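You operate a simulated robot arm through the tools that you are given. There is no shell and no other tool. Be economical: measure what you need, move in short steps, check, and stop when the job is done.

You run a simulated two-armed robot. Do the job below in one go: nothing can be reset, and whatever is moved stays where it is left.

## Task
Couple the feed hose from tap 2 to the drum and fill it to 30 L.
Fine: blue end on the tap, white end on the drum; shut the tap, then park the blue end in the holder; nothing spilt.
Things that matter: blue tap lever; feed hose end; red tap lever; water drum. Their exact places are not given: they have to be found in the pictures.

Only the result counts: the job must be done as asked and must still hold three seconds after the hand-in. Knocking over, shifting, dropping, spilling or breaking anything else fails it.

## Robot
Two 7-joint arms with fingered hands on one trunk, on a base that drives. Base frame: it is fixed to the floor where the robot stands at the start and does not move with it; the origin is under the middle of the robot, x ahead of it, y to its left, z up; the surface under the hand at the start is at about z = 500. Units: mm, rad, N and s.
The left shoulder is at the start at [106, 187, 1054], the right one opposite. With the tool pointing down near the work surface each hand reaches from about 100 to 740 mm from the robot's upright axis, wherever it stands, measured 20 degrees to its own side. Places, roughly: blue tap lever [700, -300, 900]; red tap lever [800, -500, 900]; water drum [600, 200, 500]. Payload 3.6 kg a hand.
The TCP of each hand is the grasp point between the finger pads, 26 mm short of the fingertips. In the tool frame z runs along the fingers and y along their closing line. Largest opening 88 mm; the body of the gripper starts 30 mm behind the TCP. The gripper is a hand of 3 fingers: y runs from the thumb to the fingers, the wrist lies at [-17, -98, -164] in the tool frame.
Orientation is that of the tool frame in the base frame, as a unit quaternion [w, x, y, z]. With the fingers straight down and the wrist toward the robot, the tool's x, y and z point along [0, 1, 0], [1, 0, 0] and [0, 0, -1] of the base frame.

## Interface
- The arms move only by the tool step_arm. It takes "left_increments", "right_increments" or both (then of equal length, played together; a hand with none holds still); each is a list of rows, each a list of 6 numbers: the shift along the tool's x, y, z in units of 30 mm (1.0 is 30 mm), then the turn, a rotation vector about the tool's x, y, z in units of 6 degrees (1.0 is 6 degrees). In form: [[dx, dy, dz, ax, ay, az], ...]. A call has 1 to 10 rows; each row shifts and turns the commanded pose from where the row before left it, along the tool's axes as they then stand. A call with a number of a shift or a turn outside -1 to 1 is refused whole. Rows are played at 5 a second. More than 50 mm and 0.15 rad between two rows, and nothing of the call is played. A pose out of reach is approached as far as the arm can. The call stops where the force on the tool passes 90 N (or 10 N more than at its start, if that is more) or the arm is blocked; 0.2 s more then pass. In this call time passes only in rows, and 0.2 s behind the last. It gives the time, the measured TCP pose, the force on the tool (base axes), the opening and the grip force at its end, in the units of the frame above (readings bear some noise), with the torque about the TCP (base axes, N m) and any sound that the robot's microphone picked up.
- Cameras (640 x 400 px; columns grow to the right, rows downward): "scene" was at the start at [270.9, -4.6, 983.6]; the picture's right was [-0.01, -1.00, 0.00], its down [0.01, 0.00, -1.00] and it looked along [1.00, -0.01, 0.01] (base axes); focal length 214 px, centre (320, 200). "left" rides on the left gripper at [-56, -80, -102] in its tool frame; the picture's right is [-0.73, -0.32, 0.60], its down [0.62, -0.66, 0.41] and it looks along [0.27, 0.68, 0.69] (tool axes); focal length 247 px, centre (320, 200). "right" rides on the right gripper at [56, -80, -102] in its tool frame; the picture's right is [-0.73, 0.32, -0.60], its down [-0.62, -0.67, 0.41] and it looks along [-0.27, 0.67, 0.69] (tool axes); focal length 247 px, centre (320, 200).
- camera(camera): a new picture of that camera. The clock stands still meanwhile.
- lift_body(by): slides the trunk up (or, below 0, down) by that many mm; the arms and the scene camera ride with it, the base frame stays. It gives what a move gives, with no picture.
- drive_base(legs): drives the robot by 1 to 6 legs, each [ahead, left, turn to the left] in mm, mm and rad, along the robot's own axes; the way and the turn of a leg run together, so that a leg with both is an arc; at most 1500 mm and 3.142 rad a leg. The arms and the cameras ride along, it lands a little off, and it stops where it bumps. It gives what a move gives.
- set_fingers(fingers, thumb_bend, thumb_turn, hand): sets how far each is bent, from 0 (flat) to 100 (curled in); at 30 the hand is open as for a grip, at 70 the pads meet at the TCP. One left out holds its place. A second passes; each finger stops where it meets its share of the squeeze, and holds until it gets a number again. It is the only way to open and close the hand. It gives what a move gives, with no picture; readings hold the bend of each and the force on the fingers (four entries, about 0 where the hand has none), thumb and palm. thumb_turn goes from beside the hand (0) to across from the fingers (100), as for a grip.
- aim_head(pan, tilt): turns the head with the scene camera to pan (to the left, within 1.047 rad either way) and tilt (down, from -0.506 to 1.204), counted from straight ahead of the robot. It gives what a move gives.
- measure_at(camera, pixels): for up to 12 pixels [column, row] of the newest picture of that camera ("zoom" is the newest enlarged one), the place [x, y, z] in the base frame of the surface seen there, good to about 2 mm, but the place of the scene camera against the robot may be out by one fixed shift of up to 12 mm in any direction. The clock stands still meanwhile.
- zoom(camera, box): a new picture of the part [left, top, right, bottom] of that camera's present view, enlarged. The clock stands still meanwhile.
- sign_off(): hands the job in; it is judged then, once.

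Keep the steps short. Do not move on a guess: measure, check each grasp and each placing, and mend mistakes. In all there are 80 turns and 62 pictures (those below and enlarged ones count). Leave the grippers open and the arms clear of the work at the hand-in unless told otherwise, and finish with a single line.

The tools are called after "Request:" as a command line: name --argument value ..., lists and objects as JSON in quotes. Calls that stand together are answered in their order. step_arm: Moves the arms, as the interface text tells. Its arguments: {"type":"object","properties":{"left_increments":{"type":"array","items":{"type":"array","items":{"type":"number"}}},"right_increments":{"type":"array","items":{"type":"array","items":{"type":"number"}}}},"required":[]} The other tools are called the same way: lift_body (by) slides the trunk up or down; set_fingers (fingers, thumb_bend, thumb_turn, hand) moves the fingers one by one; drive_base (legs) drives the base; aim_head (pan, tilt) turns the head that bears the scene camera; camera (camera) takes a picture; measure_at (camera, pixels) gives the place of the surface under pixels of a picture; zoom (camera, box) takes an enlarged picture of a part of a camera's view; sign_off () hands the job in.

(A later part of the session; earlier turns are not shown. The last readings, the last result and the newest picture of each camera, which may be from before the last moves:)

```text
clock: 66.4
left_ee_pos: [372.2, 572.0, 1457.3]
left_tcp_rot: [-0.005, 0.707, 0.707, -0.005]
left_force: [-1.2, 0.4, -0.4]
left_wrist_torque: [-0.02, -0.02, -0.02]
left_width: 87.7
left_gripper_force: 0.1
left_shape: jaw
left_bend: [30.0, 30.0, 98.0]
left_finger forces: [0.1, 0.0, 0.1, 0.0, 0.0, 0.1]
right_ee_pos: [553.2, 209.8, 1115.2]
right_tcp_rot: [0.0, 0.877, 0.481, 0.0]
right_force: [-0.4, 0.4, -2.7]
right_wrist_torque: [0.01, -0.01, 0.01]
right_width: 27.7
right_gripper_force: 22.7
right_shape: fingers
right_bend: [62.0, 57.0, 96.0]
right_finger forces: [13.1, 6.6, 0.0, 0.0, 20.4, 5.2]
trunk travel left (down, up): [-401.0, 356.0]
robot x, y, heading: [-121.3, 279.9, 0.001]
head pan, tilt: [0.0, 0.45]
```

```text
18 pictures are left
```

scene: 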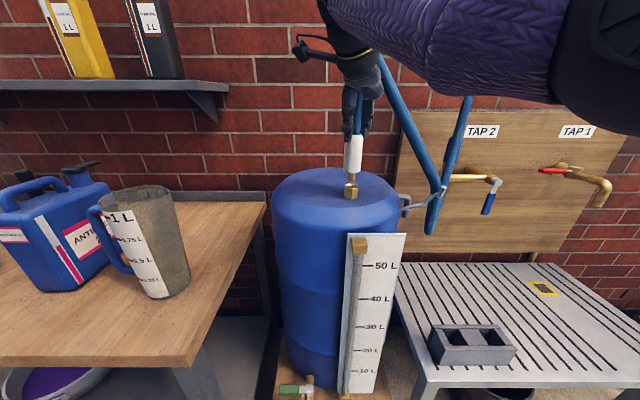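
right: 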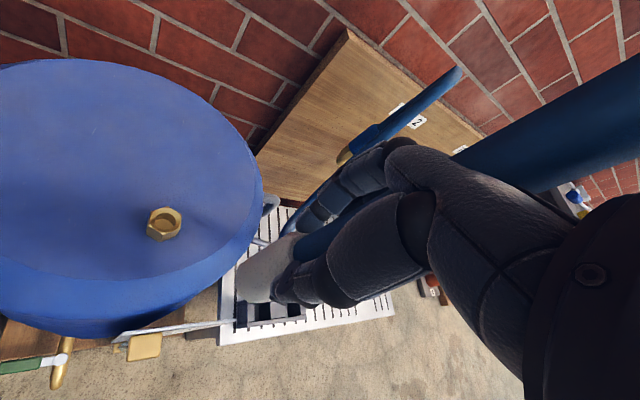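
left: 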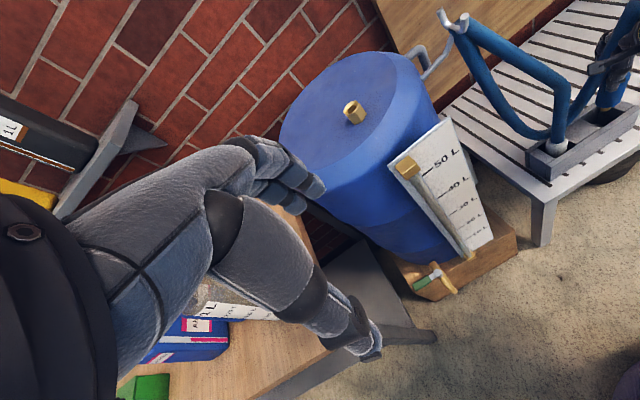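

Request:
zoom --camera "scene" --box '[320, 140, 384, 210]'

Request:
measure_at --camera "scene" --pixels '[[351, 178], [351, 181], [351, 192], [351, 196], [347, 187], [356, 188], [352, 160]]'

```text
5.71 times, centred on (352, 175) of scene
```

zoom: 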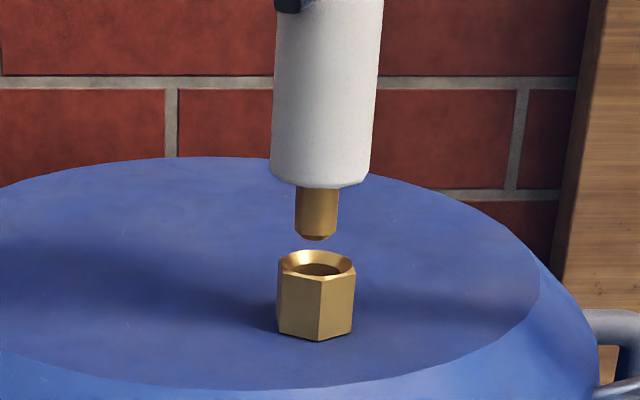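

```text
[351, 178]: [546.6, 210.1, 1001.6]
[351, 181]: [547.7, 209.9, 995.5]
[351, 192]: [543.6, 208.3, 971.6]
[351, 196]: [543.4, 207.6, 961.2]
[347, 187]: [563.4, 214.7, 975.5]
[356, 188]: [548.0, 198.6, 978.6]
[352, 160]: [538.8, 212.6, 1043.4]
```

The plug is 1–2 mm off: it needs about +1.7 mm in x and -1 mm in y. I'll correct and lower into the inlet.

Request:
step_arm --right_increments '[[0, 0.066, 0, 0, 0, 0], [0, 0, 0.4, 0, 0, 0], [0, 0, 0.4, 0, 0, 0], [0, 0, 0.3, 0, 0, 0], [0, 0, 0.3, 0, 0, 0]]'

Request:
zoom --camera "scene" --box '[320, 140, 384, 210]'

```text
clock: 67.6
left_ee_pos: [369.3, 569.2, 1459.3]
left_tcp_rot: [-0.004, 0.707, 0.707, -0.004]
left_force: [-0.4, 0.1, 0.2]
left_wrist_torque: [-0.01, -0.02, 0.04]
left_width: 87.7
left_gripper_force: 0.0
left_shape: jaw
left_bend: [30.0, 30.0, 98.0]
left_finger forces: [0.0, 0.0, 0.1, 0.0, 0.1, 0.0]
right_ee_pos: [555.9, 207.7, 1081.3]
right_tcp_rot: [0.004, 0.877, 0.481, 0.009]
right_force: [1.4, -2.4, 28.6]
right_wrist_torque: [0.04, 0.33, -0.04]
right_width: 27.4
right_gripper_force: 31.6
right_shape: fingers
right_bend: [62.0, 58.0, 96.0]
right_finger forces: [12.0, 9.5, 0.0, 0.0, 22.6, 18.7]
trunk travel left (down, up): [-401.0, 356.0]
robot x, y, heading: [-121.6, 278.2, -0.002]
head pan, tilt: [0.0, 0.45]
```

```text
5.71 times, centred on (352, 175) of scene
```

zoom: 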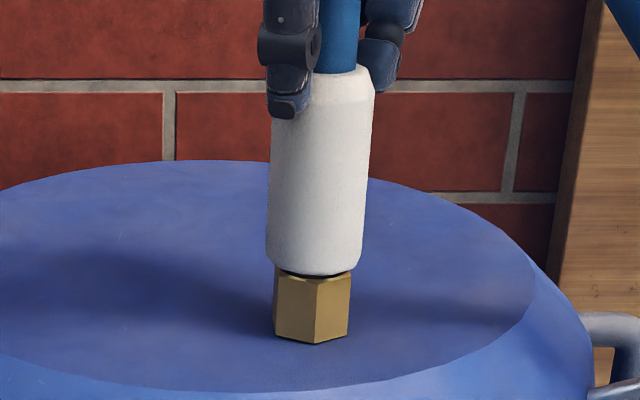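

It's in; the collar is on the hex. I'll press a bit more to be sure, then relieve, open, and lift.

Request:
step_arm --right_increments '[[0, 0, 0.3, 0, 0, 0], [0, 0, 0.3, 0, 0, 0], [0, 0, -0.6, 0, 0, 0]]'

Request:
set_fingers --hand "right" --fingers 35 --thumb_bend 35

Request:
step_arm --right_increments '[[0, 0, -1, 0, 0, 0], [0, 0, -1, 0, 0, 0], [0, 0, -1, 0, 0, 0], [0, 0, -1, 0, 0, 0]]'

Request:
zoom --camera "scene" --box '[310, 90, 534, 230]'

```text
clock: 68.4
left_ee_pos: [368.5, 569.3, 1458.2]
left_tcp_rot: [-0.004, 0.707, 0.707, -0.003]
left_force: [0.0, -0.5, -0.5]
left_wrist_torque: [0.02, 0.04, 0.0]
left_width: 87.5
left_gripper_force: 0.1
left_shape: jaw
left_bend: [30.0, 30.0, 98.0]
left_finger forces: [0.0, 0.0, 0.0, 0.0, 0.0, 0.0]
right_ee_pos: [555.4, 207.9, 1081.2]
right_tcp_rot: [0.003, 0.877, 0.48, 0.006]
right_force: [7.2, -7.6, 30.3]
right_wrist_torque: [0.05, -0.04, 0.01]
right_width: 27.3
right_gripper_force: 35.5
right_shape: fingers
right_bend: [62.0, 59.0, 97.0]
right_finger forces: [14.1, 11.7, 0.0, 0.0, 20.7, 24.2]
trunk travel left (down, up): [-401.0, 356.0]
robot x, y, heading: [-122.7, 278.3, 0.001]
head pan, tilt: [0.0, 0.45]
```

```text
clock: 69.4
left_ee_pos: [370.1, 568.4, 1458.4]
left_tcp_rot: [-0.003, 0.707, 0.707, -0.004]
left_force: [-0.1, -0.4, 0.2]
left_wrist_torque: [-0.01, -0.01, -0.02]
left_width: 87.7
left_gripper_force: 0.1
left_shape: jaw
left_bend: [30.0, 30.0, 98.0]
left_finger forces: [0.0, 0.0, 0.0, 0.0, 0.0, 0.0]
right_ee_pos: [556.1, 208.4, 1079.9]
right_tcp_rot: [0.003, 0.877, 0.48, 0.006]
right_force: [6.2, -8.1, 29.9]
right_wrist_torque: [0.54, 0.17, -0.11]
right_width: 77.0
right_gripper_force: 15.2
right_shape: fingers
right_bend: [35.0, 35.0, 97.0]
right_finger forces: [0.1, 0.0, 0.0, 0.1, 1.4, 29.7]
trunk travel left (down, up): [-401.0, 356.0]
robot x, y, heading: [-120.1, 279.7, 0.001]
head pan, tilt: [0.0, 0.45]
```

```text
clock: 70.4
left_ee_pos: [371.0, 569.7, 1457.6]
left_tcp_rot: [-0.004, 0.707, 0.707, -0.004]
left_force: [-0.4, -0.2, 0.3]
left_wrist_torque: [0.0, 0.03, 0.0]
left_width: 87.8
left_gripper_force: 0.0
left_shape: jaw
left_bend: [30.0, 30.0, 98.0]
left_finger forces: [0.0, 0.0, 0.1, 0.0, 0.0, 0.0]
right_ee_pos: [552.8, 209.5, 1190.0]
right_tcp_rot: [-0.001, 0.877, 0.48, 0.0]
right_force: [0.1, -0.2, 1.1]
right_wrist_torque: [-0.01, -0.02, -0.02]
right_width: 77.4
right_gripper_force: 0.0
right_shape: fingers
right_bend: [35.0, 35.0, 97.0]
right_finger forces: [0.0, 0.1, 0.0, 0.1, 0.1, 0.0]
trunk travel left (down, up): [-401.0, 356.0]
robot x, y, heading: [-124.0, 278.3, 0.001]
head pan, tilt: [0.0, 0.45]
```

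```text
2.86 times, centred on (422, 160) of scene
```

zoom: 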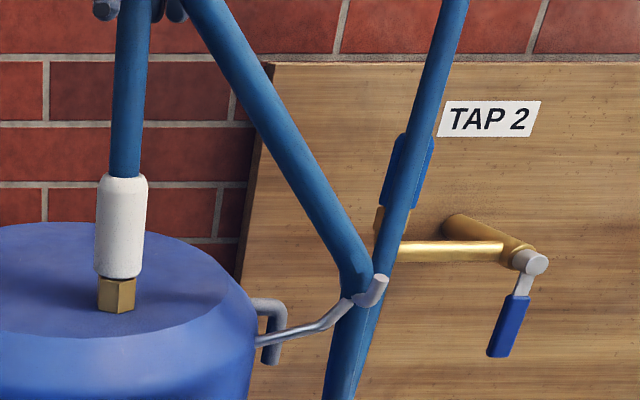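

Both ends are coupled. Next, the blue lever: it hangs straight down, pivot near (722, -259, 925). I'll back off and turn the right hand to point forward-left as a poking stick with fingers closed.

Request:
drive_base --legs '[[-150, 0, 0], [0, -330, 0]]'

Request:
step_arm --right_increments '[[0, 0, 0, 0, 1, 0], [0, 0, 0, 0, 1, 0], [0, 0, 0, 0, 1, 0], [0, 0, 0, 0, 1, 0], [0, 0, 0, 0, 1, 0], [0, 0, 0, 0, 1, 0], [0, 0, 0, 0, 1, 0], [0, 0, 0, 0, 1, 0], [0, 0, 0, 0, 1, 0], [0, 0, 0, 0, 1, 0]]'

Request:
step_arm --right_increments '[[0, 0, 0, 0, 1, 0], [0, 0, 0, 0, 1, 0], [0, 0, 0, 0, 1, 0], [0, 0, 0, 0, 1, 0], [0, 0, 0, 0, 1, 0], [-1, 0, 0, 0, 0, 0], [-1, 0, 0, 0, 0, 0], [-1, 0, 0, 0, 0, 0]]'

Request:
set_fingers --hand "right" --fingers 70 --thumb_bend 70

```text
clock: 73.5
left_ee_pos: [225.9, 236.6, 1459.0]
left_tcp_rot: [-0.004, 0.709, 0.705, -0.005]
left_force: [0.7, 0.0, 0.2]
left_wrist_torque: [0.02, 0.01, 0.02]
left_width: 87.8
left_gripper_force: 0.0
left_shape: jaw
left_bend: [30.0, 30.0, 98.0]
left_finger forces: [0.1, 0.0, 0.1, 0.0, 0.0, 0.0]
right_ee_pos: [406.0, -124.9, 1189.3]
right_tcp_rot: [-0.001, 0.879, 0.478, 0.0]
right_force: [-0.4, 0.6, 0.4]
right_wrist_torque: [-0.01, -0.02, 0.0]
right_width: 77.4
right_gripper_force: 0.1
right_shape: fingers
right_bend: [35.0, 35.0, 97.0]
right_finger forces: [0.1, 0.1, 0.1, 0.0, 0.0, 0.0]
trunk travel left (down, up): [-401.0, 356.0]
robot x, y, heading: [-272.6, -48.2, -0.003]
head pan, tilt: [0.0, 0.45]
```

```text
clock: 75.8
left_ee_pos: [226.6, 238.1, 1457.2]
left_tcp_rot: [-0.003, 0.709, 0.705, -0.005]
left_force: [-0.3, -0.8, -0.7]
left_wrist_torque: [0.03, -0.01, -0.01]
left_width: 87.7
left_gripper_force: 0.1
left_shape: jaw
left_bend: [30.0, 30.0, 98.0]
left_finger forces: [0.0, 0.1, 0.1, 0.0, 0.0, 0.0]
right_ee_pos: [404.4, -123.2, 1188.9]
right_tcp_rot: [-0.238, 0.761, 0.414, 0.439]
right_force: [0.0, -0.2, -0.1]
right_wrist_torque: [-0.03, -0.02, -0.01]
right_width: 77.6
right_gripper_force: 0.0
right_shape: fingers
right_bend: [35.0, 35.0, 97.0]
right_finger forces: [0.0, 0.0, 0.1, 0.1, 0.0, 0.1]
trunk travel left (down, up): [-401.0, 356.0]
robot x, y, heading: [-270.9, -49.3, -0.003]
head pan, tilt: [0.0, 0.45]
```

```text
clock: 77.5
left_ee_pos: [224.3, 239.5, 1457.4]
left_tcp_rot: [-0.005, 0.709, 0.705, -0.004]
left_force: [-0.4, -0.6, -0.2]
left_wrist_torque: [-0.01, 0.01, 0.02]
left_width: 87.5
left_gripper_force: 0.0
left_shape: jaw
left_bend: [30.0, 30.0, 98.0]
left_finger forces: [0.0, 0.0, 0.0, 0.0, 0.0, 0.1]
right_ee_pos: [405.0, -123.8, 1098.4]
right_tcp_rot: [-0.34, 0.62, 0.339, 0.621]
right_force: [-0.7, 0.4, 1.2]
right_wrist_torque: [-0.03, -0.01, 0.0]
right_width: 77.4
right_gripper_force: 0.1
right_shape: fingers
right_bend: [35.0, 35.0, 97.0]
right_finger forces: [0.0, 0.0, 0.0, 0.1, 0.1, 0.0]
trunk travel left (down, up): [-401.0, 356.0]
robot x, y, heading: [-271.0, -47.7, -0.008]
head pan, tilt: [0.0, 0.45]
```

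```text
clock: 78.5
left_ee_pos: [225.0, 238.7, 1457.3]
left_tcp_rot: [-0.004, 0.709, 0.705, -0.004]
left_force: [0.5, 0.6, 0.7]
left_wrist_torque: [0.01, 0.01, 0.02]
left_width: 87.7
left_gripper_force: 0.0
left_shape: jaw
left_bend: [30.0, 30.0, 98.0]
left_finger forces: [0.0, 0.0, 0.0, 0.0, 0.0, 0.0]
right_ee_pos: [406.5, -124.2, 1097.4]
right_tcp_rot: [-0.338, 0.622, 0.339, 0.62]
right_force: [-0.2, 0.3, 0.9]
right_wrist_torque: [-0.04, 0.01, -0.01]
right_width: 2.4
right_gripper_force: 0.0
right_shape: fingers
right_bend: [70.0, 70.0, 97.0]
right_finger forces: [0.0, 0.1, 0.0, 0.0, 0.1, 0.1]
trunk travel left (down, up): [-401.0, 356.0]
robot x, y, heading: [-270.6, -47.9, -0.008]
head pan, tilt: [0.0, 0.45]
```

Now lower the trunk, shift right, and turn the hand to point left and 30° up, ready to push the lever's end from its right side.

Request:
lift_body --by -230

Request:
drive_base --legs '[[0, -220, 0]]'

Request:
step_arm --right_increments '[[0, 0, 0, 1, 0, 0], [0, 0, 0, 1, 0, 0], [0, 0, 0, 1, 0, 0], [0, 0, 0, 1, 0, 0], [0, 0, 0, 1, 0, 0], [0, 0, 0, 0, 1, 0], [0, 0, 0, 0, 1, 0], [0, 0, 0, 0, 1, 0], [0, 0, 0, 0, 1, 0], [0, 0, 0, 0, 1, 0]]'

Request:
drive_base --legs '[[250, 0, 0]]'

Request:
aim_head --pan 0.1 --tilt 0.25

Request:
camera --camera "scene"

```text
clock: 81.0
left_ee_pos: [225.7, 239.3, 1228.6]
left_tcp_rot: [-0.004, 0.709, 0.705, -0.004]
left_force: [-0.5, 0.4, 0.5]
left_wrist_torque: [-0.01, -0.03, -0.04]
left_width: 87.9
left_gripper_force: 0.1
left_shape: jaw
left_bend: [30.0, 30.0, 98.0]
left_finger forces: [0.0, 0.0, 0.1, 0.1, 0.0, 0.1]
right_ee_pos: [414.5, -147.8, 881.1]
right_tcp_rot: [-0.304, 0.625, 0.354, 0.626]
right_force: [0.2, -1.2, -0.6]
right_wrist_torque: [-0.01, -0.02, -0.02]
right_width: 2.5
right_gripper_force: 0.1
right_shape: fingers
right_bend: [70.0, 70.0, 97.0]
right_finger forces: [0.0, 0.0, 0.0, 0.0, 0.0, 0.1]
trunk travel left (down, up): [-171.0, 586.0]
robot x, y, heading: [-271.1, -49.0, -0.003]
head pan, tilt: [0.0, 0.45]
```

```text
clock: 82.6
left_ee_pos: [225.6, 24.7, 1227.5]
left_tcp_rot: [-0.004, 0.709, 0.706, -0.004]
left_force: [0.6, -0.4, -1.1]
left_wrist_torque: [0.01, -0.03, -0.01]
left_width: 87.8
left_gripper_force: 0.1
left_shape: jaw
left_bend: [30.0, 30.0, 98.0]
left_finger forces: [0.1, 0.0, 0.0, 0.0, 0.0, 0.0]
right_ee_pos: [412.9, -361.2, 873.5]
right_tcp_rot: [-0.304, 0.628, 0.356, 0.621]
right_force: [-0.1, 0.2, 0.0]
right_wrist_torque: [0.0, 0.0, -0.01]
right_width: 2.5
right_gripper_force: 0.1
right_shape: fingers
right_bend: [70.0, 70.0, 97.0]
right_finger forces: [0.0, 0.1, 0.0, 0.1, 0.0, 0.0]
trunk travel left (down, up): [-171.0, 586.0]
robot x, y, heading: [-271.7, -261.7, -0.005]
head pan, tilt: [0.0, 0.45]
```

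```text
clock: 84.8
left_ee_pos: [223.7, 25.0, 1226.8]
left_tcp_rot: [-0.005, 0.709, 0.705, -0.004]
left_force: [0.1, -0.8, 0.9]
left_wrist_torque: [0.02, 0.01, 0.0]
left_width: 87.9
left_gripper_force: 0.1
left_shape: jaw
left_bend: [30.0, 30.0, 98.0]
left_finger forces: [0.1, 0.1, 0.1, 0.0, 0.0, 0.0]
right_ee_pos: [413.2, -360.4, 873.1]
right_tcp_rot: [-0.571, 0.378, 0.369, 0.628]
right_force: [0.6, -0.2, 0.0]
right_wrist_torque: [-0.01, 0.0, 0.01]
right_width: 2.3
right_gripper_force: 0.0
right_shape: fingers
right_bend: [70.0, 70.0, 97.0]
right_finger forces: [0.0, 0.0, 0.1, 0.0, 0.0, 0.0]
trunk travel left (down, up): [-171.0, 586.0]
robot x, y, heading: [-270.4, -258.4, -0.006]
head pan, tilt: [0.0, 0.45]
```

```text
clock: 86.6
left_ee_pos: [466.4, 28.0, 1226.7]
left_tcp_rot: [-0.005, 0.707, 0.707, -0.005]
left_force: [0.0, 0.5, -0.2]
left_wrist_torque: [-0.04, -0.01, 0.01]
left_width: 88.0
left_gripper_force: 0.0
left_shape: jaw
left_bend: [30.0, 30.0, 98.0]
left_finger forces: [0.1, 0.0, 0.0, 0.1, 0.1, 0.1]
right_ee_pos: [657.5, -358.5, 873.3]
right_tcp_rot: [-0.574, 0.378, 0.369, 0.626]
right_force: [1.1, 0.6, -0.2]
right_wrist_torque: [-0.04, -0.02, 0.01]
right_width: 2.6
right_gripper_force: 0.0
right_shape: fingers
right_bend: [70.0, 70.0, 97.0]
right_finger forces: [0.1, 0.0, 0.0, 0.0, 0.0, 0.0]
trunk travel left (down, up): [-171.0, 586.0]
robot x, y, heading: [-27.1, -262.0, -0.0]
head pan, tilt: [0.0, 0.45]
```

```text
clock: 87.3
left_ee_pos: [466.3, 27.3, 1227.4]
left_tcp_rot: [-0.005, 0.708, 0.706, -0.004]
left_force: [-0.4, 0.8, 0.5]
left_wrist_torque: [0.01, 0.02, -0.02]
left_width: 88.2
left_gripper_force: 0.1
left_shape: jaw
left_bend: [30.0, 30.0, 98.0]
left_finger forces: [0.0, 0.1, 0.0, 0.0, 0.0, 0.0]
right_ee_pos: [656.4, -357.6, 874.1]
right_tcp_rot: [-0.572, 0.378, 0.37, 0.627]
right_force: [-0.5, -0.1, 0.1]
right_wrist_torque: [0.01, 0.02, -0.01]
right_width: 2.5
right_gripper_force: 0.1
right_shape: fingers
right_bend: [70.0, 70.0, 97.0]
right_finger forces: [0.1, 0.1, 0.1, 0.1, 0.0, 0.0]
trunk travel left (down, up): [-171.0, 586.0]
robot x, y, heading: [-25.5, -263.3, -0.001]
head pan, tilt: [0.099, 0.25]
```

```text
14 pictures are left
```

scene: 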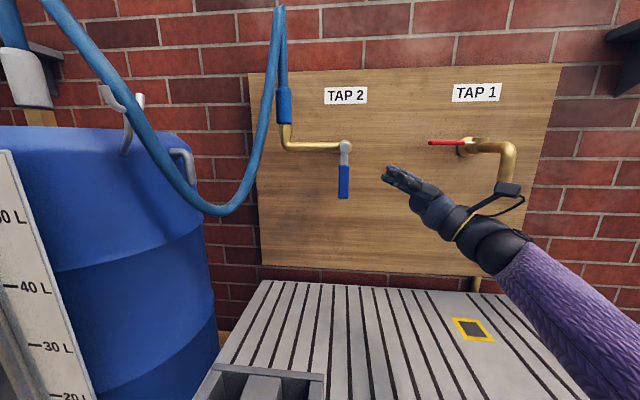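

Clear view: the hand is right of the lever, which ends at (344, 195). Positioning the fingertips beside the lever's lower end.

Request:
step_arm --right_increments '[[-0.8, 1, 0, 0, 0, 0], [-0.8, 1.1, 0, 0, 0, 0], [0, 0, 0.7, 0, 0, 0], [0, 0, 0.7, 0, 0, 0]]'

Request:
step_arm --right_increments '[[-0.8, 1, 0, 0, 0, 0], [-0.8, 1, 0, 0, 0, 0], [0, 0.1, 0.7, 0, 0, 0], [0, 0, 0.7, 0, 0, 0]]'

Request:
zoom --camera "scene" --box '[270, 80, 430, 230]'

```text
refused: 1.1 is not a number from -1 to 1
```

```text
clock: 88.3
left_ee_pos: [465.3, 27.7, 1227.2]
left_tcp_rot: [-0.004, 0.707, 0.707, -0.004]
left_force: [-0.4, 0.1, 0.3]
left_wrist_torque: [-0.01, -0.01, -0.02]
left_width: 87.7
left_gripper_force: 0.0
left_shape: jaw
left_bend: [30.0, 30.0, 98.0]
left_finger forces: [0.0, 0.0, 0.0, 0.0, 0.0, 0.0]
right_ee_pos: [723.9, -303.1, 849.8]
right_tcp_rot: [-0.573, 0.378, 0.369, 0.626]
right_force: [0.0, 0.6, -0.1]
right_wrist_torque: [-0.01, 0.0, 0.01]
right_width: 2.2
right_gripper_force: 0.1
right_shape: fingers
right_bend: [70.0, 70.0, 97.0]
right_finger forces: [0.1, 0.0, 0.0, 0.0, 0.0, 0.1]
trunk travel left (down, up): [-171.0, 586.0]
robot x, y, heading: [-27.9, -263.8, -0.003]
head pan, tilt: [0.099, 0.25]
```

```text
2.67 times, centred on (350, 155) of scene
```

zoom: 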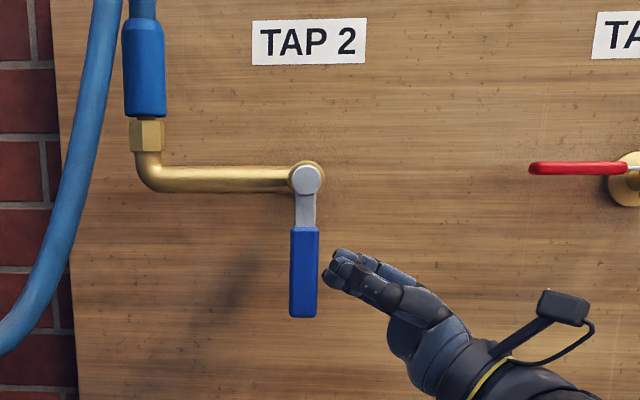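

Fingertips are just right of the lever. I'll push left gently and watch the force, to learn which way it turns.

Request:
step_arm --right_increments '[[-0.15, 0, 0.5, 0, 0, 0], [-0.15, 0, 0.5, 0, 0, 0]]'

Request:
zoom --camera "scene" --box '[270, 80, 430, 230]'

```text
clock: 88.9
left_ee_pos: [467.5, 19.7, 1228.9]
left_tcp_rot: [-0.007, 0.709, 0.706, -0.003]
left_force: [-0.3, 0.7, -0.8]
left_wrist_torque: [0.0, 0.01, 0.01]
left_width: 87.9
left_gripper_force: 0.0
left_shape: jaw
left_bend: [30.0, 30.0, 98.0]
left_finger forces: [0.0, 0.0, 0.0, 0.1, 0.1, 0.1]
right_ee_pos: [733.0, -292.0, 851.9]
right_tcp_rot: [-0.567, 0.381, 0.362, 0.634]
right_force: [1.4, -54.1, -9.7]
right_wrist_torque: [-0.19, -0.06, 0.0]
right_width: 0.0
right_gripper_force: 28.4
right_shape: fingers
right_bend: [75.0, 70.0, 97.0]
right_finger forces: [0.1, 43.1, 0.1, 0.1, 13.8, 0.0]
trunk travel left (down, up): [-171.0, 586.0]
robot x, y, heading: [-26.4, -262.3, -0.009]
head pan, tilt: [0.099, 0.25]
```

```text
2.67 times, centred on (350, 155) of scene
```

zoom: 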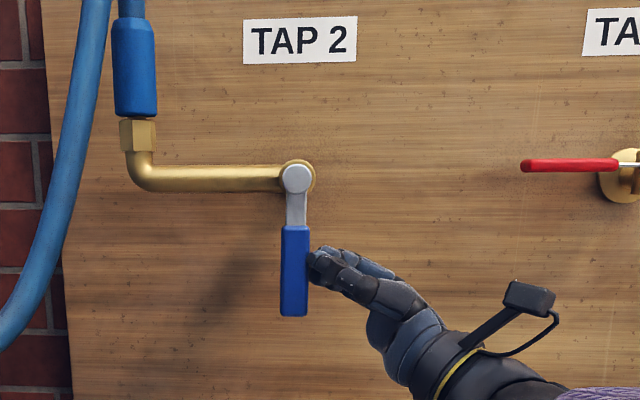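

The lever is held against a stop on that side (54 N, no motion), so it opens to the right. I'll back off, open the fingers, and pinch the lever front-to-back so I can swing it right and back again without letting go.

Request:
step_arm --right_increments '[[0, 0, -1, 0, 0, 0], [0, 0, -1, 0, 0, 0]]'

Request:
set_fingers --hand "right" --fingers 45 --thumb_bend 45

```text
clock: 89.5
left_ee_pos: [466.3, 28.3, 1226.3]
left_tcp_rot: [-0.004, 0.707, 0.707, -0.004]
left_force: [-0.3, -0.6, 0.6]
left_wrist_torque: [0.0, 0.02, 0.0]
left_width: 87.6
left_gripper_force: 0.0
left_shape: jaw
left_bend: [30.0, 30.0, 98.0]
left_finger forces: [0.1, 0.0, 0.0, 0.1, 0.0, 0.0]
right_ee_pos: [719.8, -321.9, 830.1]
right_tcp_rot: [-0.575, 0.375, 0.372, 0.625]
right_force: [0.5, -0.4, -0.4]
right_wrist_torque: [-0.02, 0.06, 0.0]
right_width: 2.3
right_gripper_force: 0.1
right_shape: fingers
right_bend: [70.0, 70.0, 97.0]
right_finger forces: [0.1, 0.0, 0.1, 0.1, 0.0, 0.1]
trunk travel left (down, up): [-171.0, 586.0]
robot x, y, heading: [-26.6, -261.5, -0.001]
head pan, tilt: [0.099, 0.25]
```

```text
clock: 90.5
left_ee_pos: [465.4, 27.8, 1227.3]
left_tcp_rot: [-0.004, 0.706, 0.708, -0.005]
left_force: [-0.8, -0.1, -0.4]
left_wrist_torque: [0.0, 0.01, 0.02]
left_width: 87.6
left_gripper_force: 0.0
left_shape: jaw
left_bend: [30.0, 30.0, 98.0]
left_finger forces: [0.0, 0.1, 0.0, 0.1, 0.1, 0.0]
right_ee_pos: [721.0, -325.1, 830.1]
right_tcp_rot: [-0.573, 0.377, 0.37, 0.627]
right_force: [0.9, 0.0, -0.2]
right_wrist_torque: [-0.05, -0.01, -0.03]
right_width: 55.4
right_gripper_force: 0.1
right_shape: fingers
right_bend: [45.0, 45.0, 97.0]
right_finger forces: [0.1, 0.1, 0.1, 0.0, 0.0, 0.1]
trunk travel left (down, up): [-171.0, 586.0]
robot x, y, heading: [-31.9, -261.6, 0.004]
head pan, tilt: [0.099, 0.25]
```

Request:
step_arm --right_increments '[[0, 0.08, 0.79, 0, 0, 0], [0, 0, 0.79, 0, 0, 0], [0, 0, 0.79, 0, 0, 0]]'

Request:
set_fingers --hand "right" --fingers 75 --thumb_bend 75

Request:
zoom --camera "scene" --box '[270, 80, 430, 230]'

```text
clock: 91.3
left_ee_pos: [465.2, 27.8, 1227.7]
left_tcp_rot: [-0.004, 0.707, 0.707, -0.004]
left_force: [0.1, -1.2, 0.0]
left_wrist_torque: [0.01, 0.0, -0.02]
left_width: 87.8
left_gripper_force: 0.1
left_shape: jaw
left_bend: [30.0, 30.0, 98.0]
left_finger forces: [0.1, 0.0, 0.0, 0.1, 0.0, 0.0]
right_ee_pos: [726.4, -263.1, 862.9]
right_tcp_rot: [-0.573, 0.377, 0.37, 0.627]
right_force: [-0.3, -0.6, -0.1]
right_wrist_torque: [-0.02, 0.03, 0.0]
right_width: 55.6
right_gripper_force: 0.0
right_shape: fingers
right_bend: [45.0, 45.0, 97.0]
right_finger forces: [0.1, 0.1, 0.0, 0.0, 0.0, 0.0]
right hand out of reach, approached as far as the arm can: row 1
trunk travel left (down, up): [-171.0, 586.0]
robot x, y, heading: [-29.2, -262.4, 0.0]
head pan, tilt: [0.099, 0.25]
```

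```text
clock: 92.3
left_ee_pos: [467.4, 28.4, 1227.5]
left_tcp_rot: [-0.005, 0.707, 0.707, -0.005]
left_force: [0.0, 0.1, 0.6]
left_wrist_torque: [0.03, -0.02, 0.04]
left_width: 87.6
left_gripper_force: 0.1
left_shape: jaw
left_bend: [30.0, 30.0, 98.0]
left_finger forces: [0.0, 0.0, 0.0, 0.0, 0.1, 0.0]
right_ee_pos: [727.0, -261.8, 863.0]
right_tcp_rot: [-0.573, 0.378, 0.37, 0.627]
right_force: [7.6, 2.2, 3.1]
right_wrist_torque: [-0.02, 0.17, -0.05]
right_width: 7.7
right_gripper_force: 11.9
right_shape: fingers
right_bend: [66.0, 68.0, 97.0]
right_finger forces: [15.9, 0.0, 0.0, 0.0, 8.0, 0.0]
trunk travel left (down, up): [-171.0, 586.0]
robot x, y, heading: [-26.9, -264.1, -0.001]
head pan, tilt: [0.099, 0.25]
```

```text
2.67 times, centred on (350, 155) of scene
```

zoom: 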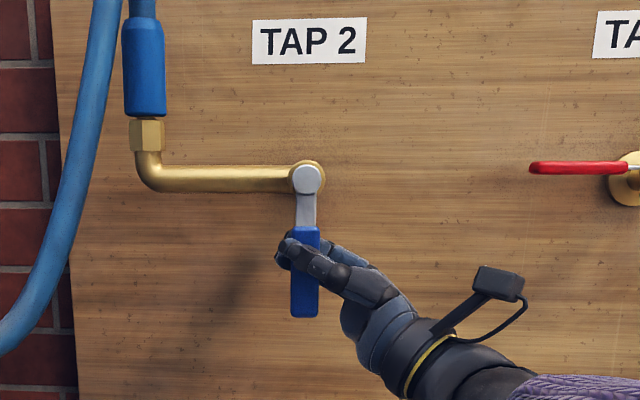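

The lever is pinched (width 7.7 mm). I'll swing it right along its arc, the first half first.

Request:
step_arm --right_increments '[[0.49, 0, -0.64, 0, 1, 0], [0.73, 0, -0.33, 0, 1, 0]]'

```text
clock: 92.9
left_ee_pos: [469.0, 26.5, 1226.4]
left_tcp_rot: [-0.006, 0.707, 0.707, -0.005]
left_force: [-0.6, 0.2, 0.1]
left_wrist_torque: [0.0, -0.01, -0.01]
left_width: 87.5
left_gripper_force: 0.1
left_shape: jaw
left_bend: [30.0, 30.0, 98.0]
left_finger forces: [0.1, 0.0, 0.1, 0.0, 0.1, 0.0]
right_ee_pos: [723.8, -301.7, 877.9]
right_tcp_rot: [-0.608, 0.312, 0.307, 0.662]
right_force: [14.2, 4.6, -6.7]
right_wrist_torque: [-0.34, 0.3, -0.04]
right_width: 8.1
right_gripper_force: 14.9
right_shape: fingers
right_bend: [64.0, 71.0, 98.0]
right_finger forces: [20.5, 0.0, 0.0, 0.0, 7.0, 1.5]
trunk travel left (down, up): [-171.0, 586.0]
robot x, y, heading: [-28.9, -261.7, -0.003]
head pan, tilt: [0.099, 0.25]
```

Moving easily and still gripped. Completing the quarter turn, then looking at the lever.

Request:
step_arm --right_increments '[[0.8, 0, 0.06, 0, 1, 0], [0.68, 0, 0.44, 0, 1, 0]]'

Request:
camera --camera "scene"

```text
clock: 93.5
left_ee_pos: [469.1, 30.0, 1224.0]
left_tcp_rot: [-0.006, 0.707, 0.707, -0.006]
left_force: [-0.1, 0.5, 0.3]
left_wrist_torque: [0.01, -0.03, -0.05]
left_width: 87.6
left_gripper_force: 0.0
left_shape: jaw
left_bend: [30.0, 30.0, 98.0]
left_finger forces: [0.0, 0.0, 0.0, 0.0, 0.0, 0.1]
right_ee_pos: [723.9, -318.8, 917.6]
right_tcp_rot: [-0.639, 0.245, 0.24, 0.688]
right_force: [15.0, 11.3, -23.1]
right_wrist_torque: [-0.35, 0.46, 0.02]
right_width: 8.3
right_gripper_force: 15.5
right_shape: fingers
right_bend: [63.0, 71.0, 99.0]
right_finger forces: [18.7, 4.2, 0.0, 0.1, 7.8, 0.0]
trunk travel left (down, up): [-171.0, 586.0]
robot x, y, heading: [-28.4, -262.7, -0.002]
head pan, tilt: [0.099, 0.25]
```

```text
10 pictures are left
```

scene: 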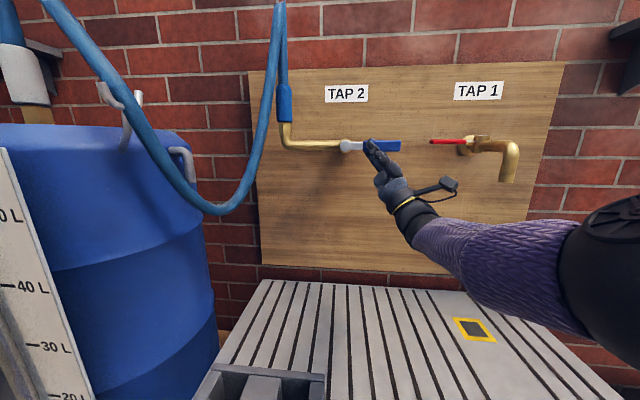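

The lever is horizontal, so the tap is open. Aiming the head at the gauge to read the level.

Request:
aim_head --pan 0.8 --tilt 0.5

Request:
camera --camera "scene"

```text
clock: 94.6
left_ee_pos: [470.7, 27.8, 1224.4]
left_tcp_rot: [-0.006, 0.707, 0.707, -0.007]
left_force: [-0.1, -0.3, -0.5]
left_wrist_torque: [-0.01, -0.01, 0.04]
left_width: 87.9
left_gripper_force: 0.0
left_shape: jaw
left_bend: [30.0, 30.0, 98.0]
left_finger forces: [0.0, 0.0, 0.1, 0.0, 0.0, 0.1]
right_ee_pos: [723.7, -320.0, 920.7]
right_tcp_rot: [-0.637, 0.244, 0.24, 0.69]
right_force: [15.3, 10.8, -22.1]
right_wrist_torque: [-0.32, 0.41, 0.0]
right_width: 8.6
right_gripper_force: 15.3
right_shape: fingers
right_bend: [63.0, 71.0, 99.0]
right_finger forces: [18.8, 3.7, 0.0, 0.0, 7.6, 0.0]
trunk travel left (down, up): [-171.0, 586.0]
robot x, y, heading: [-28.0, -263.8, -0.0]
head pan, tilt: [0.799, 0.499]
```

```text
9 pictures are left
```

scene: 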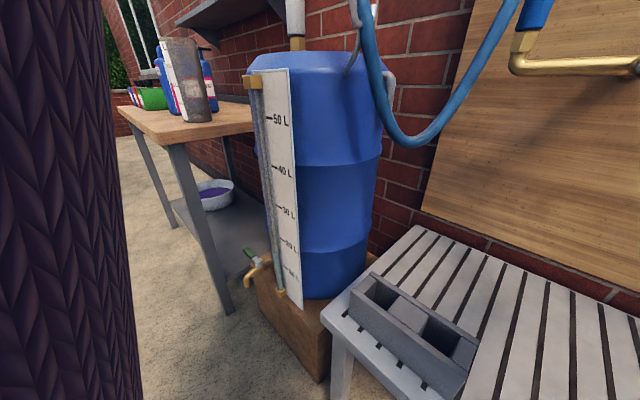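

Request:
zoom --camera "scene" --box '[240, 195, 320, 300]'

```text
3.81 times, centred on (280, 248) of scene
```

zoom: 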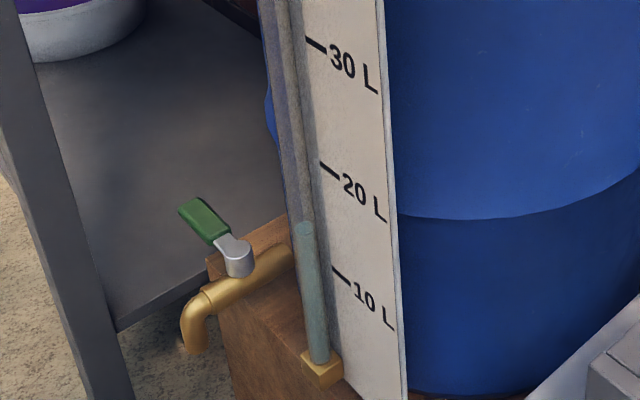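

Request:
measure_at --camera "zoom" --pixels '[[304, 230], [308, 260], [338, 272], [325, 166], [311, 42], [300, 200], [293, 100]]'

Request:
step_arm --right_increments '[[0, 0, 0, 0, 0, 0], [0, 0, 0, 0, 0, 0], [0, 0, 0, 0, 0, 0], [0, 0, 0, 0, 0, 0], [0, 0, 0, 0, 0, 0], [0, 0, 0, 0, 0, 0], [0, 0, 0, 0, 0, 0], [0, 0, 0, 0, 0, 0], [0, 0, 0, 0, 0, 0], [0, 0, 0, 0, 0, 0]]'

Request:
zoom --camera "scene" --box '[240, 195, 320, 300]'

```text
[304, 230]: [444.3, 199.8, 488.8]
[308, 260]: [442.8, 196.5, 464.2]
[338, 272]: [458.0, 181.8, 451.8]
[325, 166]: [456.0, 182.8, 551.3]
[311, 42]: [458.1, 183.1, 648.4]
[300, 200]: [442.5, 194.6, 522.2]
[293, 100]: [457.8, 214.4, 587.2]
```

```text
clock: 96.8
left_ee_pos: [470.9, 29.1, 1225.5]
left_tcp_rot: [-0.007, 0.707, 0.707, -0.007]
left_force: [-0.7, 0.3, -0.2]
left_wrist_torque: [-0.03, 0.01, -0.01]
left_width: 87.6
left_gripper_force: 0.2
left_shape: jaw
left_bend: [30.0, 30.0, 98.0]
left_finger forces: [0.0, 0.0, 0.1, 0.1, 0.0, 0.0]
right_ee_pos: [725.1, -322.1, 920.6]
right_tcp_rot: [-0.638, 0.244, 0.241, 0.69]
right_force: [14.5, 10.7, -21.8]
right_wrist_torque: [-0.32, 0.44, -0.04]
right_width: 8.6
right_gripper_force: 14.9
right_shape: fingers
right_bend: [63.0, 71.0, 99.0]
right_finger forces: [18.9, 3.6, 0.1, 0.0, 7.7, 0.0]
trunk travel left (down, up): [-171.0, 586.0]
robot x, y, heading: [-26.8, -258.5, -0.003]
head pan, tilt: [0.799, 0.499]
```

```text
3.81 times, centred on (280, 248) of scene
```

zoom: 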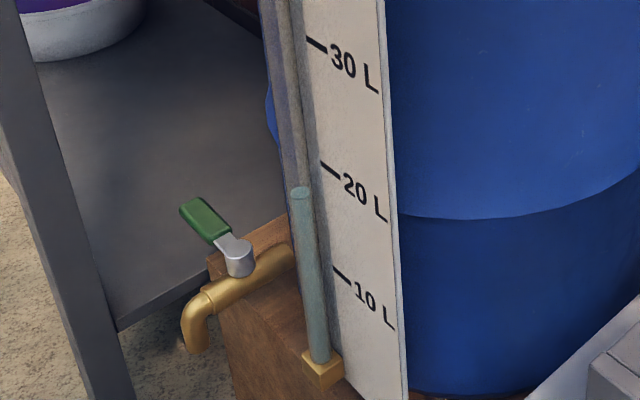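

Request:
measure_at --camera "zoom" --pixels '[[300, 190], [300, 194], [302, 205], [340, 273], [327, 168], [313, 43]]'

Request:
step_arm --right_increments '[[0, 0, 0, 0, 0, 0], [0, 0, 0, 0, 0, 0], [0, 0, 0, 0, 0, 0], [0, 0, 0, 0, 0, 0], [0, 0, 0, 0, 0, 0], [0, 0, 0, 0, 0, 0], [0, 0, 0, 0, 0, 0], [0, 0, 0, 0, 0, 0], [0, 0, 0, 0, 0, 0], [0, 0, 0, 0, 0, 0]]'

Request:
zoom --camera "scene" --box '[240, 195, 320, 300]'

```text
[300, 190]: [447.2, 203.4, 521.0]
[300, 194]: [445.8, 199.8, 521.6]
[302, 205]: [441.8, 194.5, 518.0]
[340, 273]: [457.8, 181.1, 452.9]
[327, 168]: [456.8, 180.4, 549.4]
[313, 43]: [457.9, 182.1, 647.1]
```

```text
clock: 99.0
left_ee_pos: [470.5, 28.6, 1224.8]
left_tcp_rot: [-0.006, 0.706, 0.708, -0.007]
left_force: [-0.5, -0.4, -0.2]
left_wrist_torque: [-0.01, 0.02, 0.03]
left_width: 87.8
left_gripper_force: 0.1
left_shape: jaw
left_bend: [30.0, 30.0, 98.0]
left_finger forces: [0.0, 0.1, 0.1, 0.1, 0.0, 0.1]
right_ee_pos: [724.5, -319.9, 919.6]
right_tcp_rot: [-0.637, 0.245, 0.241, 0.69]
right_force: [14.7, 9.0, -21.4]
right_wrist_torque: [-0.35, 0.41, 0.01]
right_width: 8.9
right_gripper_force: 15.2
right_shape: fingers
right_bend: [63.0, 71.0, 99.0]
right_finger forces: [19.0, 3.7, 0.0, 0.0, 7.8, 0.0]
trunk travel left (down, up): [-171.0, 586.0]
robot x, y, heading: [-27.7, -265.0, -0.0]
head pan, tilt: [0.799, 0.499]
```

```text
3.81 times, centred on (280, 248) of scene
```

zoom: 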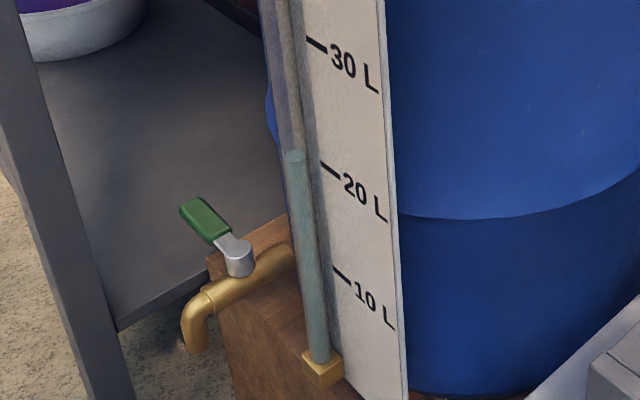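

Request:
measure_at --camera "zoom" --pixels '[[294, 155], [295, 158], [292, 154], [296, 153], [327, 168], [313, 43], [316, 44]]'

```text
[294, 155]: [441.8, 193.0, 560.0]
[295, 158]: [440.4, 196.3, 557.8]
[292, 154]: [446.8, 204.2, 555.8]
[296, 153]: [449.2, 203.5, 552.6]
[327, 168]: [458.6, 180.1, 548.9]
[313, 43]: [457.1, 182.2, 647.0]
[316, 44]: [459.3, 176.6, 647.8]
```

The gauge scale is 9.8 mm/L. The level is 20.5 L at t = 99.0, rising about 1.5 L/s, so 30 L comes at t ≈ 105.2. I'll wait, then swing the lever back from t ≈ 104.6.

Request:
step_arm --right_increments '[[0, 0, 0, 0, 0, 0], [0, 0, 0, 0, 0, 0], [0, 0, 0, 0, 0, 0], [0, 0, 0, 0, 0, 0], [0, 0, 0, 0, 0, 0], [0, 0, 0, 0, 0, 0], [0, 0, 0, 0, 0, 0], [0, 0, 0, 0, 0, 0], [0, 0, 0, 0, 0, 0], [0, 0, 0, 0, 0, 0]]'

Request:
step_arm --right_increments '[[0, 0, 0, 0, 0, 0], [0, 0, 0, 0, 0, 0], [0, 0, 0, 0, 0, 0], [0, 0, 0, 0, 0, 0], [0, 0, 0, 0, 0, 0], [0, 0, 0, 0, 0, 0], [0, 0, 0, 0, 0, 0], [0, 0, 0, 0, 0, 0], [0, 0, 0, 0, 0, 0], [0, 0, 0, 0, 0, 0]]'

Request:
step_arm --right_increments '[[0, 0, 0, 0, 0, 0], [0, 0, 0, 0, 0, 0], [0, 0, 0, 0, 0, 0], [0, 0, 0, 0, 0, 0], [0, 0, 0, 0, 0, 0], [0, 0, 0, 0, 0, 0], [-0.63, 0, -0.5, 0, -1, 0], [-0.79, 0, -0.14, 0, -1, 0], [-0.76, 0, 0.25, 0, -1, 0], [-0.55, 0, 0.59, 0, -1, 0]]'

Request:
step_arm --right_increments '[[-0.1, 0, 0.24, 0, 0, 0]]'

Request:
camera --camera "scene"

```text
clock: 101.2
left_ee_pos: [469.6, 29.2, 1225.6]
left_tcp_rot: [-0.005, 0.707, 0.707, -0.006]
left_force: [-0.8, 0.6, 0.7]
left_wrist_torque: [0.03, -0.05, -0.03]
left_width: 87.6
left_gripper_force: 0.1
left_shape: jaw
left_bend: [30.0, 30.0, 98.0]
left_finger forces: [0.0, 0.1, 0.0, 0.0, 0.1, 0.1]
right_ee_pos: [725.3, -320.9, 920.7]
right_tcp_rot: [-0.637, 0.245, 0.241, 0.69]
right_force: [14.5, 10.1, -21.3]
right_wrist_torque: [-0.35, 0.44, 0.0]
right_width: 8.3
right_gripper_force: 15.4
right_shape: fingers
right_bend: [63.0, 71.0, 99.0]
right_finger forces: [18.9, 3.7, 0.1, 0.0, 7.7, 0.0]
trunk travel left (down, up): [-171.0, 586.0]
robot x, y, heading: [-29.4, -260.2, 0.002]
head pan, tilt: [0.799, 0.499]
```

```text
clock: 103.4
left_ee_pos: [470.4, 29.5, 1224.8]
left_tcp_rot: [-0.006, 0.707, 0.707, -0.006]
left_force: [0.0, 0.4, 0.5]
left_wrist_torque: [0.03, 0.03, -0.03]
left_width: 87.6
left_gripper_force: 0.0
left_shape: jaw
left_bend: [30.0, 30.0, 98.0]
left_finger forces: [0.1, 0.0, 0.0, 0.0, 0.0, 0.0]
right_ee_pos: [724.4, -321.5, 920.4]
right_tcp_rot: [-0.637, 0.244, 0.242, 0.69]
right_force: [15.5, 9.9, -22.2]
right_wrist_torque: [-0.35, 0.45, 0.0]
right_width: 8.6
right_gripper_force: 15.6
right_shape: fingers
right_bend: [63.0, 71.0, 99.0]
right_finger forces: [18.9, 3.7, 0.1, 0.0, 7.7, 0.2]
trunk travel left (down, up): [-171.0, 586.0]
robot x, y, heading: [-32.0, -260.7, -0.001]
head pan, tilt: [0.799, 0.499]
```

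```text
clock: 105.6
left_ee_pos: [465.4, 24.0, 1227.9]
left_tcp_rot: [-0.006, 0.707, 0.707, -0.004]
left_force: [0.0, -0.9, -0.1]
left_wrist_torque: [0.02, 0.03, 0.03]
left_width: 87.7
left_gripper_force: 0.1
left_shape: jaw
left_bend: [30.0, 30.0, 98.0]
left_finger forces: [0.0, 0.0, 0.0, 0.0, 0.0, 0.1]
right_ee_pos: [728.4, -267.7, 865.0]
right_tcp_rot: [-0.57, 0.378, 0.367, 0.631]
right_force: [5.0, -25.4, 2.9]
right_wrist_torque: [0.41, -0.03, -0.07]
right_width: 6.7
right_gripper_force: 15.5
right_shape: fingers
right_bend: [73.0, 70.0, 95.0]
right_finger forces: [14.9, 3.1, 0.0, 0.0, 13.2, 0.0]
trunk travel left (down, up): [-171.0, 586.0]
robot x, y, heading: [-27.1, -260.3, -0.005]
head pan, tilt: [0.799, 0.499]
```

```text
clock: 106.0
left_ee_pos: [465.0, 24.0, 1228.3]
left_tcp_rot: [-0.006, 0.707, 0.707, -0.003]
left_force: [-0.6, 1.1, 0.3]
left_wrist_torque: [0.02, -0.02, 0.0]
left_width: 87.7
left_gripper_force: 0.1
left_shape: jaw
left_bend: [30.0, 30.0, 98.0]
left_finger forces: [0.0, 0.0, 0.1, 0.1, 0.0, 0.0]
right_ee_pos: [727.2, -258.9, 864.1]
right_tcp_rot: [-0.571, 0.377, 0.369, 0.629]
right_force: [5.1, -24.4, 1.8]
right_wrist_torque: [0.42, 0.09, -0.01]
right_width: 6.5
right_gripper_force: 14.7
right_shape: fingers
right_bend: [73.0, 70.0, 94.0]
right_finger forces: [17.9, 0.0, 0.0, 0.0, 11.7, 0.0]
trunk travel left (down, up): [-171.0, 586.0]
robot x, y, heading: [-30.1, -261.4, -0.003]
head pan, tilt: [0.799, 0.499]
```

```text
5 pictures are left
```

scene: 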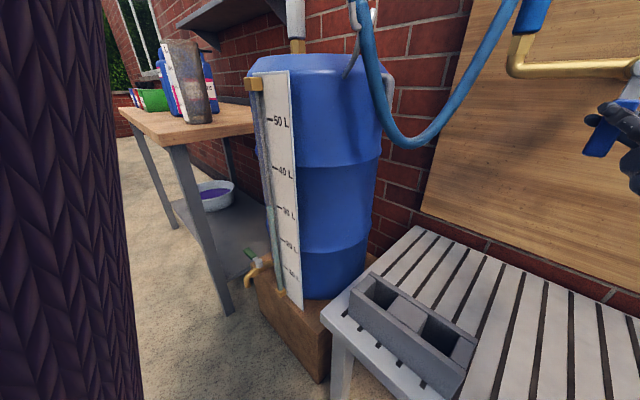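

The lever is vertical again (shut, resting on its stop). Reading the level closely.

Request:
zoom --camera "scene" --box '[256, 190, 304, 220]'

```text
13.33 times, centred on (280, 205) of scene
```

zoom: 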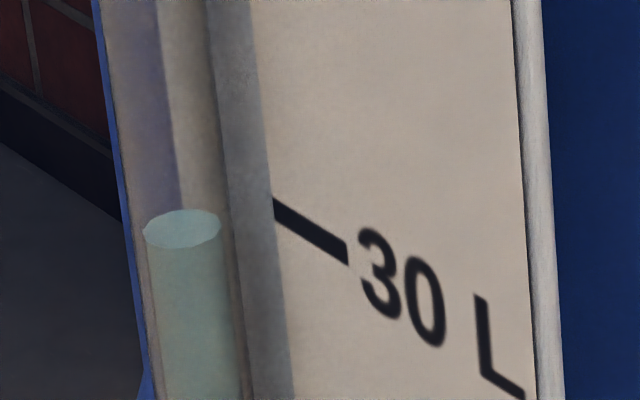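

Request:
measure_at --camera "zoom" --pixels '[[180, 228], [160, 230], [205, 228], [180, 215], [180, 240], [285, 208], [310, 228], [335, 248], [185, 260], [180, 300]]'

```text
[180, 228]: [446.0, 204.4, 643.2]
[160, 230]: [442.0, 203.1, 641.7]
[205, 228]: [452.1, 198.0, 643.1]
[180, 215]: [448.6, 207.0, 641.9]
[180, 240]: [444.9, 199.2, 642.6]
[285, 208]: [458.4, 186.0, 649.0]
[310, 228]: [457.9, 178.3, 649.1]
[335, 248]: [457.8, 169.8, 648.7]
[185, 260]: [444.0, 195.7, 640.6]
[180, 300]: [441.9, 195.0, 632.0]
```

The level is 642.6 mm against the 30 L mark at 648.9, which is 29.35 L. A quick full swing open and straight back should add about 0.65 L (closing alone added about 0.35 L).

Request:
step_arm --right_increments '[[0.59, 0, -0.88, 0, 1, 0], [0.73, 0, -0.33, 0, 1, 0], [0.8, 0, 0.06, 0, 1, 0], [0.68, 0, 0.44, 0, 1, 0], [-0.63, 0, -0.5, 0, -1, 0], [-0.79, 0, -0.14, 0, -1, 0], [-0.76, 0, 0.25, 0, -1, 0], [-0.55, 0, 0.59, 0, -1, 0], [-0.1, 0, 0.24, 0, 0, 0], [0, 0, 0, 0, 0, 0]]'

Request:
zoom --camera "scene" --box '[256, 190, 304, 220]'

Request:
measure_at --camera "zoom" --pixels '[[180, 228], [180, 220], [180, 212], [178, 204], [178, 196], [178, 188], [178, 180], [285, 208], [310, 228], [335, 248]]'

```text
clock: 108.2
left_ee_pos: [466.5, 22.8, 1227.8]
left_tcp_rot: [-0.006, 0.707, 0.707, -0.003]
left_force: [-0.2, 0.7, -0.2]
left_wrist_torque: [-0.03, 0.01, 0.02]
left_width: 87.8
left_gripper_force: 0.0
left_shape: jaw
left_bend: [30.0, 30.0, 98.0]
left_finger forces: [0.1, 0.1, 0.0, 0.1, 0.0, 0.1]
right_ee_pos: [733.2, -268.1, 868.5]
right_tcp_rot: [-0.567, 0.378, 0.365, 0.635]
right_force: [12.1, -40.5, 5.8]
right_wrist_torque: [0.69, 0.18, -0.01]
right_width: 2.2
right_gripper_force: 23.8
right_shape: fingers
right_bend: [74.0, 84.0, 87.0]
right_finger forces: [5.6, 0.7, 0.1, 0.1, 40.4, 0.1]
trunk travel left (down, up): [-171.0, 586.0]
robot x, y, heading: [-28.7, -264.4, -0.001]
head pan, tilt: [0.799, 0.499]
```

```text
13.33 times, centred on (280, 205) of scene
```

zoom: 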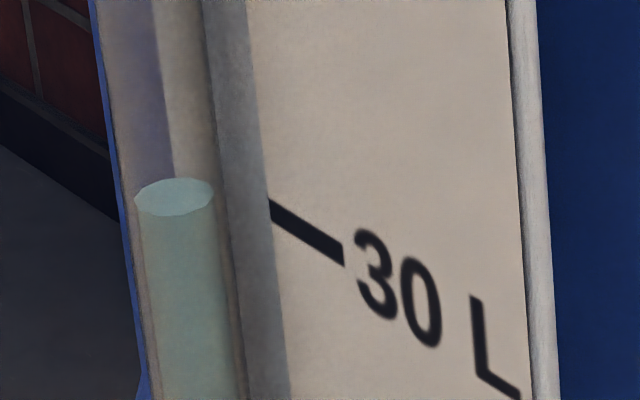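

```text
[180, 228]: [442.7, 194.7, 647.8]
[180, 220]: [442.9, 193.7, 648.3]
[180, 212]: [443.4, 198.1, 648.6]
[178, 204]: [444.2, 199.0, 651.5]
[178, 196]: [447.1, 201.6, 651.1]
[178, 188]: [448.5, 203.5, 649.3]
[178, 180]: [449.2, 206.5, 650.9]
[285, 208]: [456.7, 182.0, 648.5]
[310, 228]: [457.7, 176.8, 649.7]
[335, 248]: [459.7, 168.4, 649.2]
```

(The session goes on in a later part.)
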